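You operate a simulated robot arm through the tools that you are given. There is no shell and no other tool. Be economical: measure what you need, move in short steps, check, and stop when the job is done.

You are at the controls of a simulated robot arm. One attempt, no reset.

TASK
Fetch the mix jar and stand it on the middle of the work table.

It is judged by the outcome, as a careful person would: the job done as asked, and still so three seconds after it is handed in. It fails if anything else is knocked over, pushed out of place, dropped, spilled or broken.

THE ROBOT
A 7-joint arm with a two-finger parallel gripper, fixed in place. Base frame: the origin is at the foot of the arm, x ahead of it, y to its left, z up; the work surface is at about z = 0.86. Readings come in m, rad, newtons and seconds.
With the tool pointing down near the work surface it reaches from about 0.3 to 0.7 m from the base axis. Its first joint turns from -1.152 to 1.152 rad. Payload 1.57 kg.
Tool frame: the origin (TCP) lies between the finger pads and is the grasp point; the fingertips stand 0.03 m ahead of it; z points along the fingers, y is the line along which they close. The gripper opens to 0.11 m. The fingers are 0.024 m wide and 0.012 m thick; the gripper's body (0.048 by 0.112 m) begins 0.078 m behind the TCP.
Orientation is that of the tool frame in the base frame, as a unit quaternion [x, y, z, w]. With the fingers straight down and closing along the base's y, the tool's x points along the base's -x, its y along +y and its z along -z.

THE INTERFACE
- The arm moves only by the tool move_arm. Its argument "moves" is a list of rows, each an object (a shift or turn left out is 0, a gripper value left out holds the last) with "gripper": the finger opening in m, from 0 to 0.11; "delta_pos": the shift along the tool's x, y, z in units of 50 mm (1.0 is 50 mm), a list of three; "spin": the turn about the tool's z in units of 4 degrees (1.0 is 4 degrees). In form: [{"gripper": gripper, "delta_pos": [dx, dy, dz], "spin": spin}, ...]. A call has 1 to 20 rows; each row shifts and turns the commanded pose from where the row before left it, along the tool's axes as they then stand. A call with a number of a shift or a turn outside -1 to 1 is refused whole. Each row takes 0.2 s and may step no farther than 0.05 m and 0.15 rad from the row before; otherwise, or with a gripper value out of range, the whole call is refused. A pose out of reach is approached as far as the arm can. The call stops where the force on the tool passes 40 N (or 10 N more than at its start, if that is more) or the arm is blocked; 0.2 s more then pass. The fingers move at their own pace (about 0.108 m/s each) and stop on an object; they squeeze with about 27 N. The grip force told is the motor's: it shows also when the fingers shut on nothing. Time passes only in rows, and 0.2 s behind the last, so rows that do not move let the fingers close. It gives the time, the measured TCP pose, the force on the tool (base axes), the opening and the grip force at its end, in the units of the frame above (readings bear some noise).
- Cameras (640 x 400 px; columns grow to the right, rows downward): "scene" is fixed at [0.1495, -0.4004, 1.3812]; the picture's right is [0.76, -0.65, 0.00], its down [-0.48, -0.55, -0.68] and it looks along [0.45, 0.52, -0.73] (base axes); focal length 234 px, centre (320, 200). "wrist" rides on the gripper at [0.07, 0.016, -0.141] in the tool frame; the picture's right is [-0.23, 0.97, 0.00], its down [-0.86, -0.20, -0.48] and it looks along [-0.47, -0.11, 0.88] (tool axes); focal length 222 px, centre (320, 200). There is no depth. A picture from a camera that has moved, and an enlarged one, comes with that camera's place and axes in the base frame and with its lens. The place of the scene camera against the robot may be out by one fixed shift of up to 0.025 m in any direction.
- capture(camera): a new picture of that camera. It takes no simulated time.
- enlarge(camera, box): a new picture of the part [left, top, right, bottom] of that camera's present view, enlarged. It takes no simulated time.
- job_done(): hands the job in; it is judged then, once.

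Go step by step. Nothing tells you positions but the pictures and the camera data: compare them with the known pose of the tool, close in by small moves and look again before you grip or let go. The budget is 90 turns and 42 pictures, counting those below and the enlarged ones. Unless the task says otherwise, let go and move clear before handing in, and close with one line.

The tools are called after "Emit:" by a JSON object that holds its "method" and its "body". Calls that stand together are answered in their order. move_arm: Moves the arm, as the interface text tells. Its arguments: {"type":"object","properties":{"moves":{"type":"array"}},"required":["moves"]} The other tools are called the same way: capture (camera) takes a picture; enlarge (camera, box) takes an enlarged picture of a part of a camera's view; job_done () hands the job in.

At the start:

```text
t: 0.0
position: [0.3166, 0.0914, 1.1581]
tcp_rot: [0.0, 1.0, 0.0, 0.0]
contact_force: [0.3, -0.2, -0.4]
finger_gap: 0.1101
grip_force: 0.0
```

scene: 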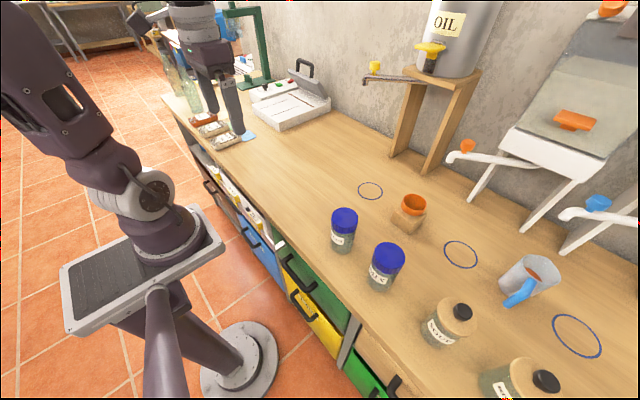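
wrist: 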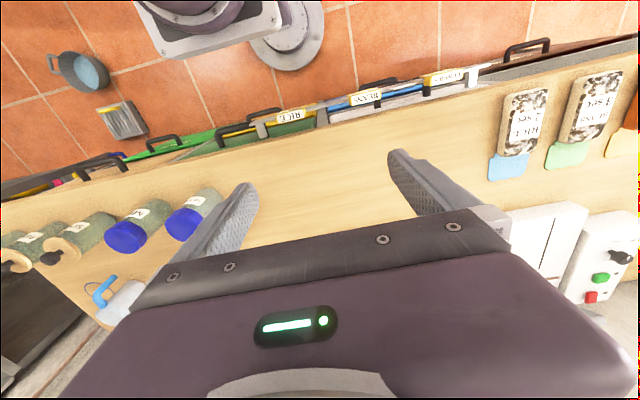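

I see two blue-lidded jars, two cork-lidded jars and other things on the table. I'll read the labels first.

Emit:
{"method": "enlarge", "body": {"camera": "scene", "box": [310, 180, 470, 300]}}

Emit:
{"method": "enlarge", "body": {"camera": "scene", "box": [400, 280, 580, 400]}}

Emit:
{"method": "enlarge", "body": {"camera": "wrist", "box": [0, 170, 240, 320]}}

```text
3.33 times, centred on (390, 240) of scene
camera zoom: at [0.1495, -0.4004, 1.3812], right [0.76, -0.65, 0.0], down [-0.48, -0.55, -0.68], along [0.45, 0.52, -0.73], focal length 779 px, centre (87, 67)
```

zoom: 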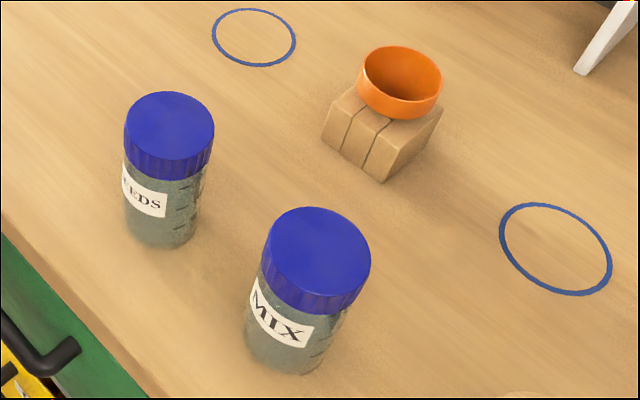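

```text
3.33 times, centred on (490, 340) of scene
camera zoom: at [0.1495, -0.4004, 1.3812], right [0.76, -0.65, 0.0], down [-0.48, -0.55, -0.68], along [0.45, 0.52, -0.73], focal length 779 px, centre (-247, -267)
```

zoom: 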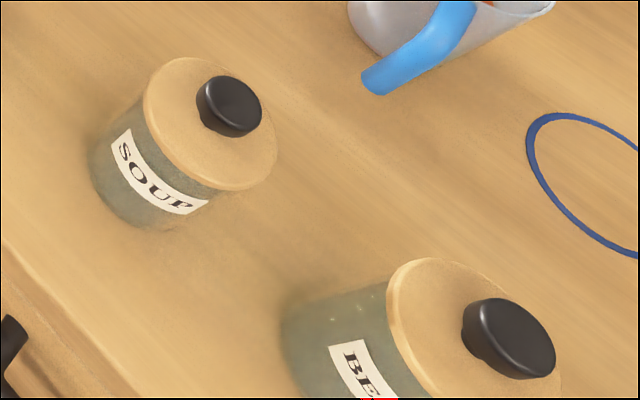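

```text
2.67 times, centred on (120, 245) of wrist
camera zoom: at [0.2471, 0.1067, 1.3012], right [0.23, 0.97, 0.0], down [0.86, -0.2, 0.48], along [0.47, -0.11, -0.88], focal length 592 px, centre (853, 80)
```

zoom: 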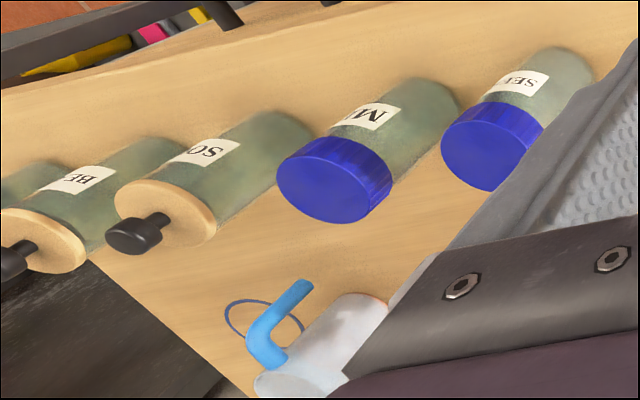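

The MIX jar is the second blue-lidded one, at about (0.41, -0.31) with its lid top near z = 0.98. I'll move above it, staying high.

Emit:
{"method": "move_arm", "body": {"moves": [{"gripper": 0.1, "delta_pos": [-0.16, -0.7, 0]}, {"delta_pos": [-0.16, -0.7, 0]}, {"delta_pos": [-0.16, -0.7, 0]}, {"delta_pos": [-0.16, -0.7, 0]}, {"delta_pos": [-0.16, -0.7, 0]}, {"delta_pos": [-0.16, -0.7, 0]}, {"delta_pos": [-0.16, -0.7, 0]}, {"delta_pos": [-0.16, -0.7, 0]}, {"delta_pos": [-0.16, -0.7, 0]}, {"delta_pos": [-0.16, -0.7, 0]}, {"delta_pos": [-0.16, -0.7, 0]}, {}]}}

Emit:
{"method": "capture", "body": {"camera": "wrist"}}

Emit:
{"method": "capture", "body": {"camera": "scene"}}

```text
t: 2.6
position: [0.4068, -0.2958, 1.1584]
tcp_rot: [0.0, 1.0, 0.0, 0.0]
contact_force: [0.6, 0.0, -0.7]
finger_gap: 0.0996
grip_force: 0.1
```

```text
36 pictures are left
camera wrist: at [0.3371, -0.2805, 1.3024], right [0.23, 0.97, 0.0], down [0.86, -0.2, 0.48], along [0.47, -0.11, -0.88], focal length 222 px, centre (320, 200)
```

wrist: 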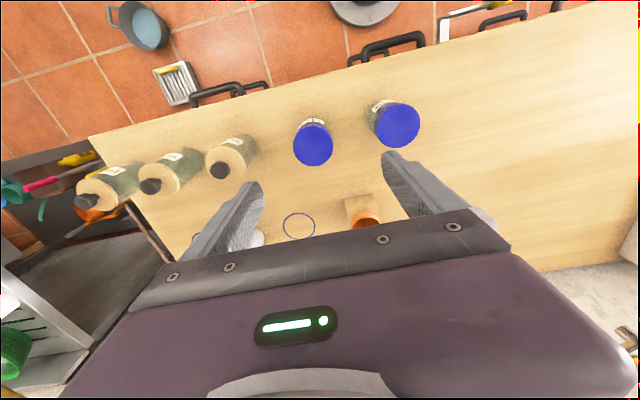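

```text
35 pictures are left
```

scene: 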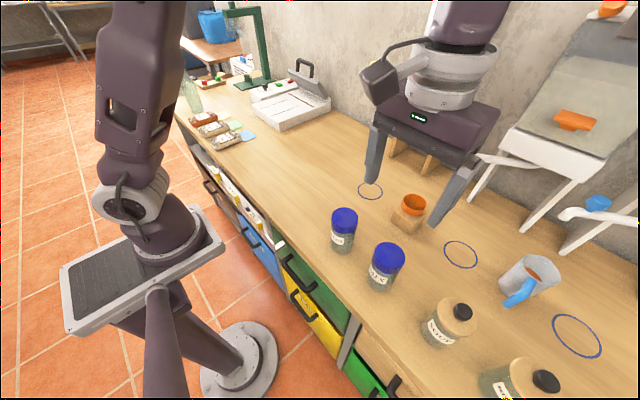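

The wrist view puts the MIX jar at about (0.421, -0.309), with its neighbours about 0.12 m away on each side. I'll align and descend to just above the lid.

Emit:
{"method": "move_arm", "body": {"moves": [{"gripper": 0.09, "delta_pos": [-0.284, -0.264, 0]}, {"delta_pos": [0, 0, 0.8]}, {"delta_pos": [0, 0, 0.8]}, {"delta_pos": [0, 0, 0.7]}, {}]}}

Emit:
{"method": "capture", "body": {"camera": "wrist"}}

Emit:
{"method": "capture", "body": {"camera": "scene"}}

```text
t: 3.8
position: [0.4155, -0.3096, 1.042]
tcp_rot: [-0.001, 1.0, 0.0, 0.0]
contact_force: [0.2, 0.1, -0.2]
finger_gap: 0.0901
grip_force: 0.0
```

```text
34 pictures are left
camera wrist: at [0.3471, -0.2936, 1.184], right [0.23, 0.97, 0.0], down [0.85, -0.2, 0.48], along [0.47, -0.11, -0.88], focal length 222 px, centre (320, 200)
```

wrist: 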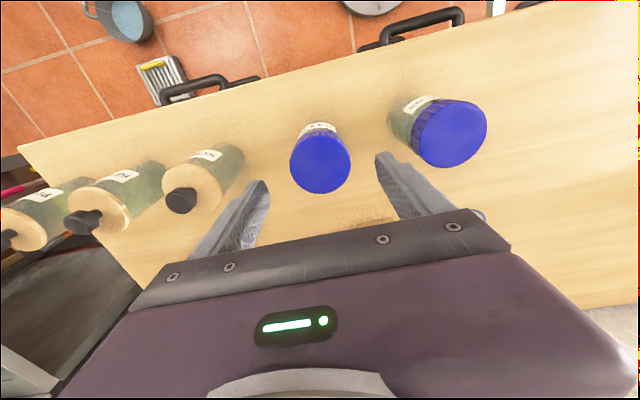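

```text
33 pictures are left
```

scene: 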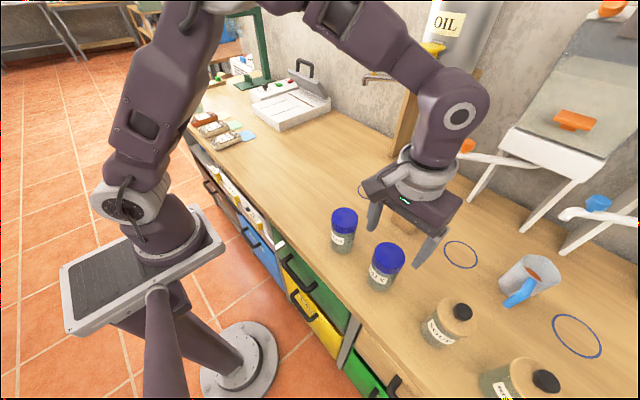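

The jar is centred between the fingers (lid at about (0.418, -0.310)). I'll descend around it and check before closing.

Emit:
{"method": "move_arm", "body": {"moves": [{"delta_pos": [0, 0, 0.6]}, {"delta_pos": [0, 0, 0.6]}, {"delta_pos": [0, 0, 0.6]}, {"delta_pos": [0, 0, 0.5]}, {}]}}

Emit:
{"method": "capture", "body": {"camera": "wrist"}}

Emit:
{"method": "enlarge", "body": {"camera": "scene", "box": [310, 180, 470, 300]}}

```text
t: 5.0
position: [0.4176, -0.3076, 0.9284]
tcp_rot: [0.001, 1.0, -0.001, 0.0]
contact_force: [-0.1, -0.8, 0.6]
finger_gap: 0.0901
grip_force: 0.1
```

```text
32 pictures are left
camera wrist: at [0.3489, -0.2923, 1.0711], right [0.23, 0.97, 0.0], down [0.85, -0.2, 0.48], along [0.47, -0.11, -0.88], focal length 222 px, centre (320, 200)
```

wrist: 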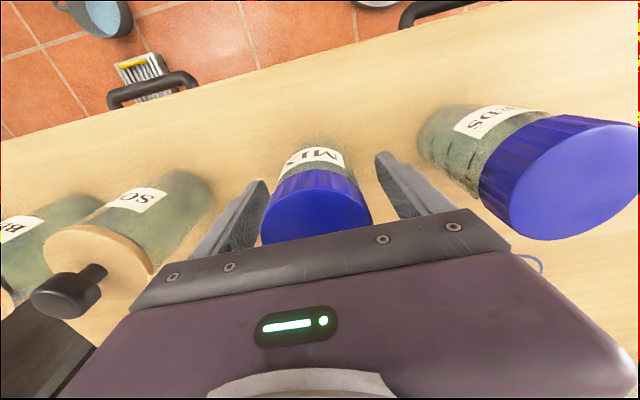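

```text
3.33 times, centred on (390, 240) of scene
camera zoom: at [0.1495, -0.4004, 1.3812], right [0.76, -0.65, 0.0], down [-0.48, -0.55, -0.68], along [0.45, 0.52, -0.73], focal length 779 px, centre (87, 67)
```

zoom: 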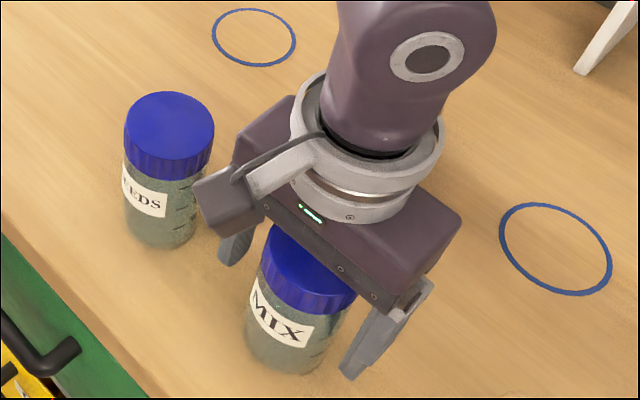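

The fingers straddle the jar. I'll close the gripper and let it settle.

Emit:
{"method": "move_arm", "body": {"moves": [{"gripper": 0.04}, {}, {}, {}]}}

```text
t: 6.0
position: [0.4171, -0.3073, 0.9284]
tcp_rot: [0.0, 1.0, 0.0, 0.0]
contact_force: [-0.1, -0.2, 0.3]
finger_gap: 0.0593
grip_force: 26.8
```

The grip holds at 59 mm and 27 N. I'll lift straight up and check.

Emit:
{"method": "move_arm", "body": {"moves": [{"gripper": 0.04, "delta_pos": [0, 0, -0.2]}, {"delta_pos": [0, 0, -0.4]}, {"delta_pos": [0, 0, -0.6]}, {"delta_pos": [0, 0, -0.6]}, {"delta_pos": [0, 0, -0.6]}, {"delta_pos": [0, 0, -0.6]}, {"delta_pos": [0, 0, -0.6]}, {}]}}

Emit:
{"method": "capture", "body": {"camera": "scene"}}

```text
t: 7.8
position: [0.4168, -0.3055, 1.1063]
tcp_rot: [0.0, 1.0, 0.0, 0.0]
contact_force: [-1.0, -0.3, -3.3]
finger_gap: 0.0595
grip_force: 27.0
```

```text
30 pictures are left
```

scene: 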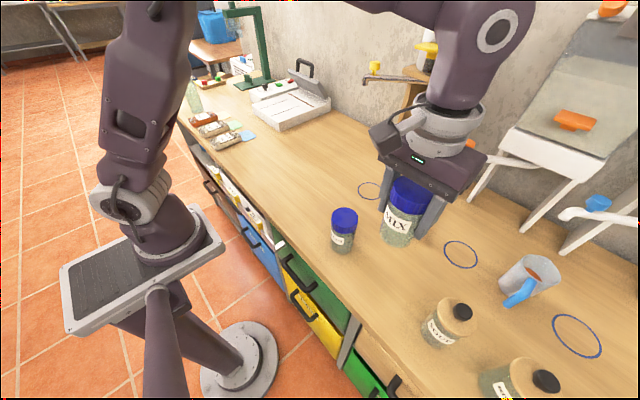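

The jar is lifted clear. I'll carry it left toward the empty middle of the table and look at the table's extent there.

Emit:
{"method": "move_arm", "body": {"moves": [{"delta_pos": [0.1, 0.3, -0.2]}, {"delta_pos": [0.1, 0.5, 0]}, {"delta_pos": [0, 0.6, 0]}, {"delta_pos": [0, 0.6, 0]}, {"delta_pos": [0, 0.6, 0]}, {"delta_pos": [0, 0.6, 0]}, {"delta_pos": [0, 0.6, 0]}, {"delta_pos": [0, 0.6, 0]}, {"delta_pos": [0, 0.6, 0]}, {"delta_pos": [0, 0.6, 0]}, {"delta_pos": [0, 0.6, 0]}, {"delta_pos": [0, 0.6, 0]}, {"delta_pos": [0, 0.6, 0]}, {"delta_pos": [0, 0.6, 0]}, {"delta_pos": [0, 0.6, 0]}, {"delta_pos": [0, 0.4, 0]}, {"delta_pos": [0, 0.2, 0]}, {}]}}

Emit:
{"method": "capture", "body": {"camera": "wrist"}}

Emit:
{"method": "capture", "body": {"camera": "scene"}}

```text
t: 11.6
position: [0.4103, 0.1531, 1.1188]
tcp_rot: [0.0, 1.0, 0.0, 0.0]
contact_force: [0.6, -0.2, -2.2]
finger_gap: 0.0595
grip_force: 27.6
```

```text
29 pictures are left
camera wrist: at [0.3402, 0.1683, 1.2623], right [0.23, 0.97, 0.0], down [0.86, -0.2, 0.48], along [0.47, -0.11, -0.88], focal length 222 px, centre (320, 200)
```

wrist: 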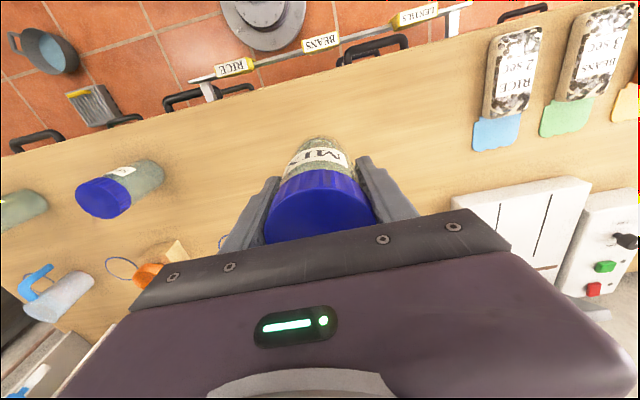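

```text
28 pictures are left
```

scene: 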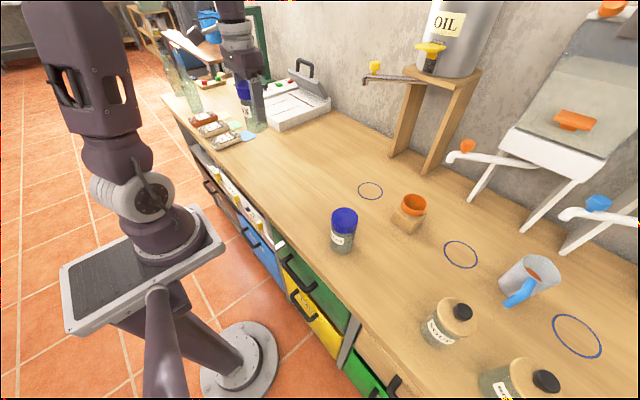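

The table runs from about x 0.32 to 0.93 and y -0.75 to 1.05, so its middle is near (0.62, 0.15), which is clear and in reach. I'll move out over it and lower part way.

Emit:
{"method": "move_arm", "body": {"moves": [{"delta_pos": [-0.3, 0, 0]}, {"delta_pos": [-0.6, 0, 0]}, {"delta_pos": [-0.6, 0, 0]}, {"delta_pos": [-0.6, 0, 0]}, {"delta_pos": [-0.6, 0, 0]}, {"delta_pos": [-0.6, 0, 0]}, {"delta_pos": [-0.5, 0, 0]}, {"delta_pos": [-0.3, 0, 0.2]}, {"delta_pos": [0, 0, 0.5]}, {"delta_pos": [0, 0, 0.6]}, {"delta_pos": [0, 0, 0.6]}, {"delta_pos": [0, 0, 0.5]}, {"delta_pos": [0, 0, 0.3]}, {}]}}

Emit:
{"method": "capture", "body": {"camera": "scene"}}

Emit:
{"method": "capture", "body": {"camera": "wrist"}}

```text
t: 14.6
position: [0.6138, 0.152, 0.9817]
tcp_rot: [0.0, 1.0, 0.0, 0.0]
contact_force: [0.1, -0.9, -3.4]
finger_gap: 0.0593
grip_force: 26.9
```

```text
27 pictures are left
```

scene: 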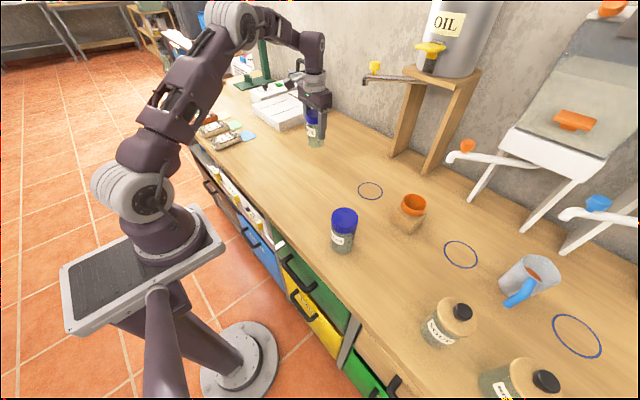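

```text
26 pictures are left
camera wrist: at [0.5447, 0.1684, 1.1246], right [0.23, 0.97, 0.0], down [0.86, -0.2, 0.48], along [0.47, -0.11, -0.88], focal length 222 px, centre (320, 200)
```

wrist: 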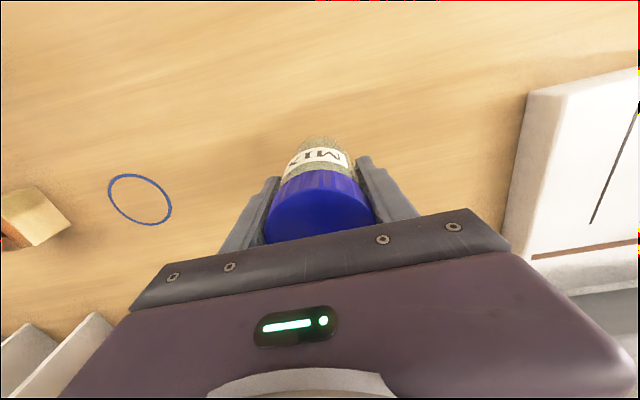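

The spot is clear and the jar hangs upright about 5 cm above the table. I'll lower it gently until it stands.

Emit:
{"method": "move_arm", "body": {"moves": [{"delta_pos": [0, 0, 0.35]}, {"delta_pos": [0, 0, 0.3]}, {"delta_pos": [0, 0, 0.2]}, {"delta_pos": [0, 0, 0.12]}, {}, {}]}}

```text
t: 16.0
position: [0.6123, 0.1543, 0.9346]
tcp_rot: [0.001, 1.0, -0.001, 0.0]
contact_force: [1.4, -0.3, -3.3]
finger_gap: 0.0591
grip_force: 27.4
```

Still hanging, about 6 mm to go by the grasp height. I'll continue in tiny steps until the load comes off.

Emit:
{"method": "move_arm", "body": {"moves": [{"delta_pos": [0, 0, 0.05]}, {"delta_pos": [0, 0, 0.04]}, {}]}}

```text
t: 16.8
position: [0.6127, 0.1553, 0.9303]
tcp_rot: [0.0, 1.0, 0.001, 0.001]
contact_force: [0.3, -0.4, -3.0]
finger_gap: 0.0592
grip_force: 27.1
```

Emit:
{"method": "move_arm", "body": {"moves": [{"delta_pos": [0, 0, 0.03]}, {"delta_pos": [0, 0, 0.02]}, {}]}}

Emit:
{"method": "enlarge", "body": {"camera": "scene", "box": [260, 70, 380, 180]}}

```text
t: 17.6
position: [0.612, 0.1542, 0.928]
tcp_rot: [0.0, 1.0, 0.0, 0.001]
contact_force: [-1.4, 4.0, 6.3]
finger_gap: 0.0595
grip_force: 27.1
```

```text
3.64 times, centred on (320, 125) of scene
camera zoom: at [0.1494, -0.4003, 1.3812], right [0.76, -0.65, 0.0], down [-0.48, -0.55, -0.68], along [0.45, 0.52, -0.73], focal length 850 px, centre (320, 473)
```

zoom: 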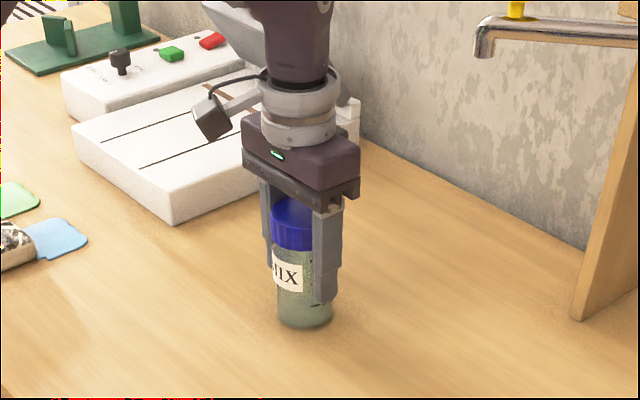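

The force flipped to an upward push, so the jar is standing on the table. I'll open the fingers and rise straight up.

Emit:
{"method": "move_arm", "body": {"moves": [{"gripper": 0.1}, {}, {"delta_pos": [0, 0, -0.3]}, {"delta_pos": [0, 0, -0.6]}, {"delta_pos": [0, 0, -0.8]}, {"delta_pos": [0, 0, -0.8]}, {"delta_pos": [0, 0, -0.8]}, {"delta_pos": [0.8, 0, 0]}, {"delta_pos": [0.8, 0, 0]}, {"delta_pos": [0.8, 0, 0]}, {}]}}

Emit:
{"method": "capture", "body": {"camera": "scene"}}

Emit:
{"method": "capture", "body": {"camera": "wrist"}}

```text
t: 20.0
position: [0.4963, 0.1526, 1.0935]
tcp_rot: [0.0, 1.0, -0.001, 0.0]
contact_force: [0.6, -0.1, 0.1]
finger_gap: 0.0999
grip_force: 0.0
```

```text
24 pictures are left
```

scene: 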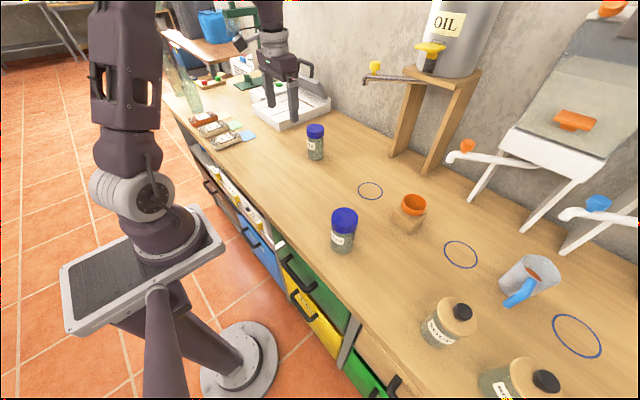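

```text
23 pictures are left
camera wrist: at [0.4273, 0.1682, 1.2368], right [0.23, 0.97, 0.0], down [0.85, -0.2, 0.48], along [0.47, -0.11, -0.88], focal length 222 px, centre (320, 200)
```

wrist: 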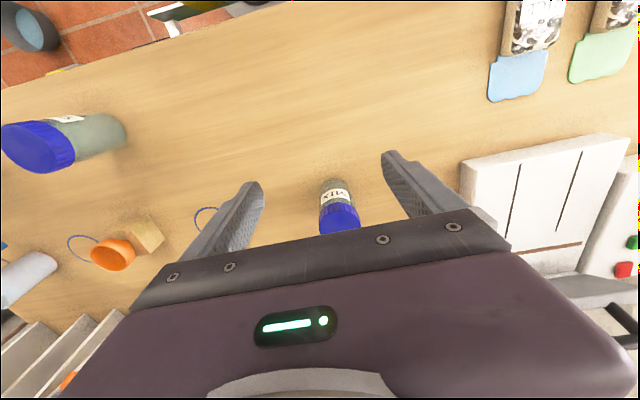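

The mix jar stands upright in the middle of the work table, the gripper is clear and nothing else has moved. I'm handing in.

Emit:
{"method": "job_done", "body": {}}

```text
The job is handed in.
```

The mix jar is standing upright near the middle of the work table, at about (0.61, 0.15), and nothing else was disturbed.
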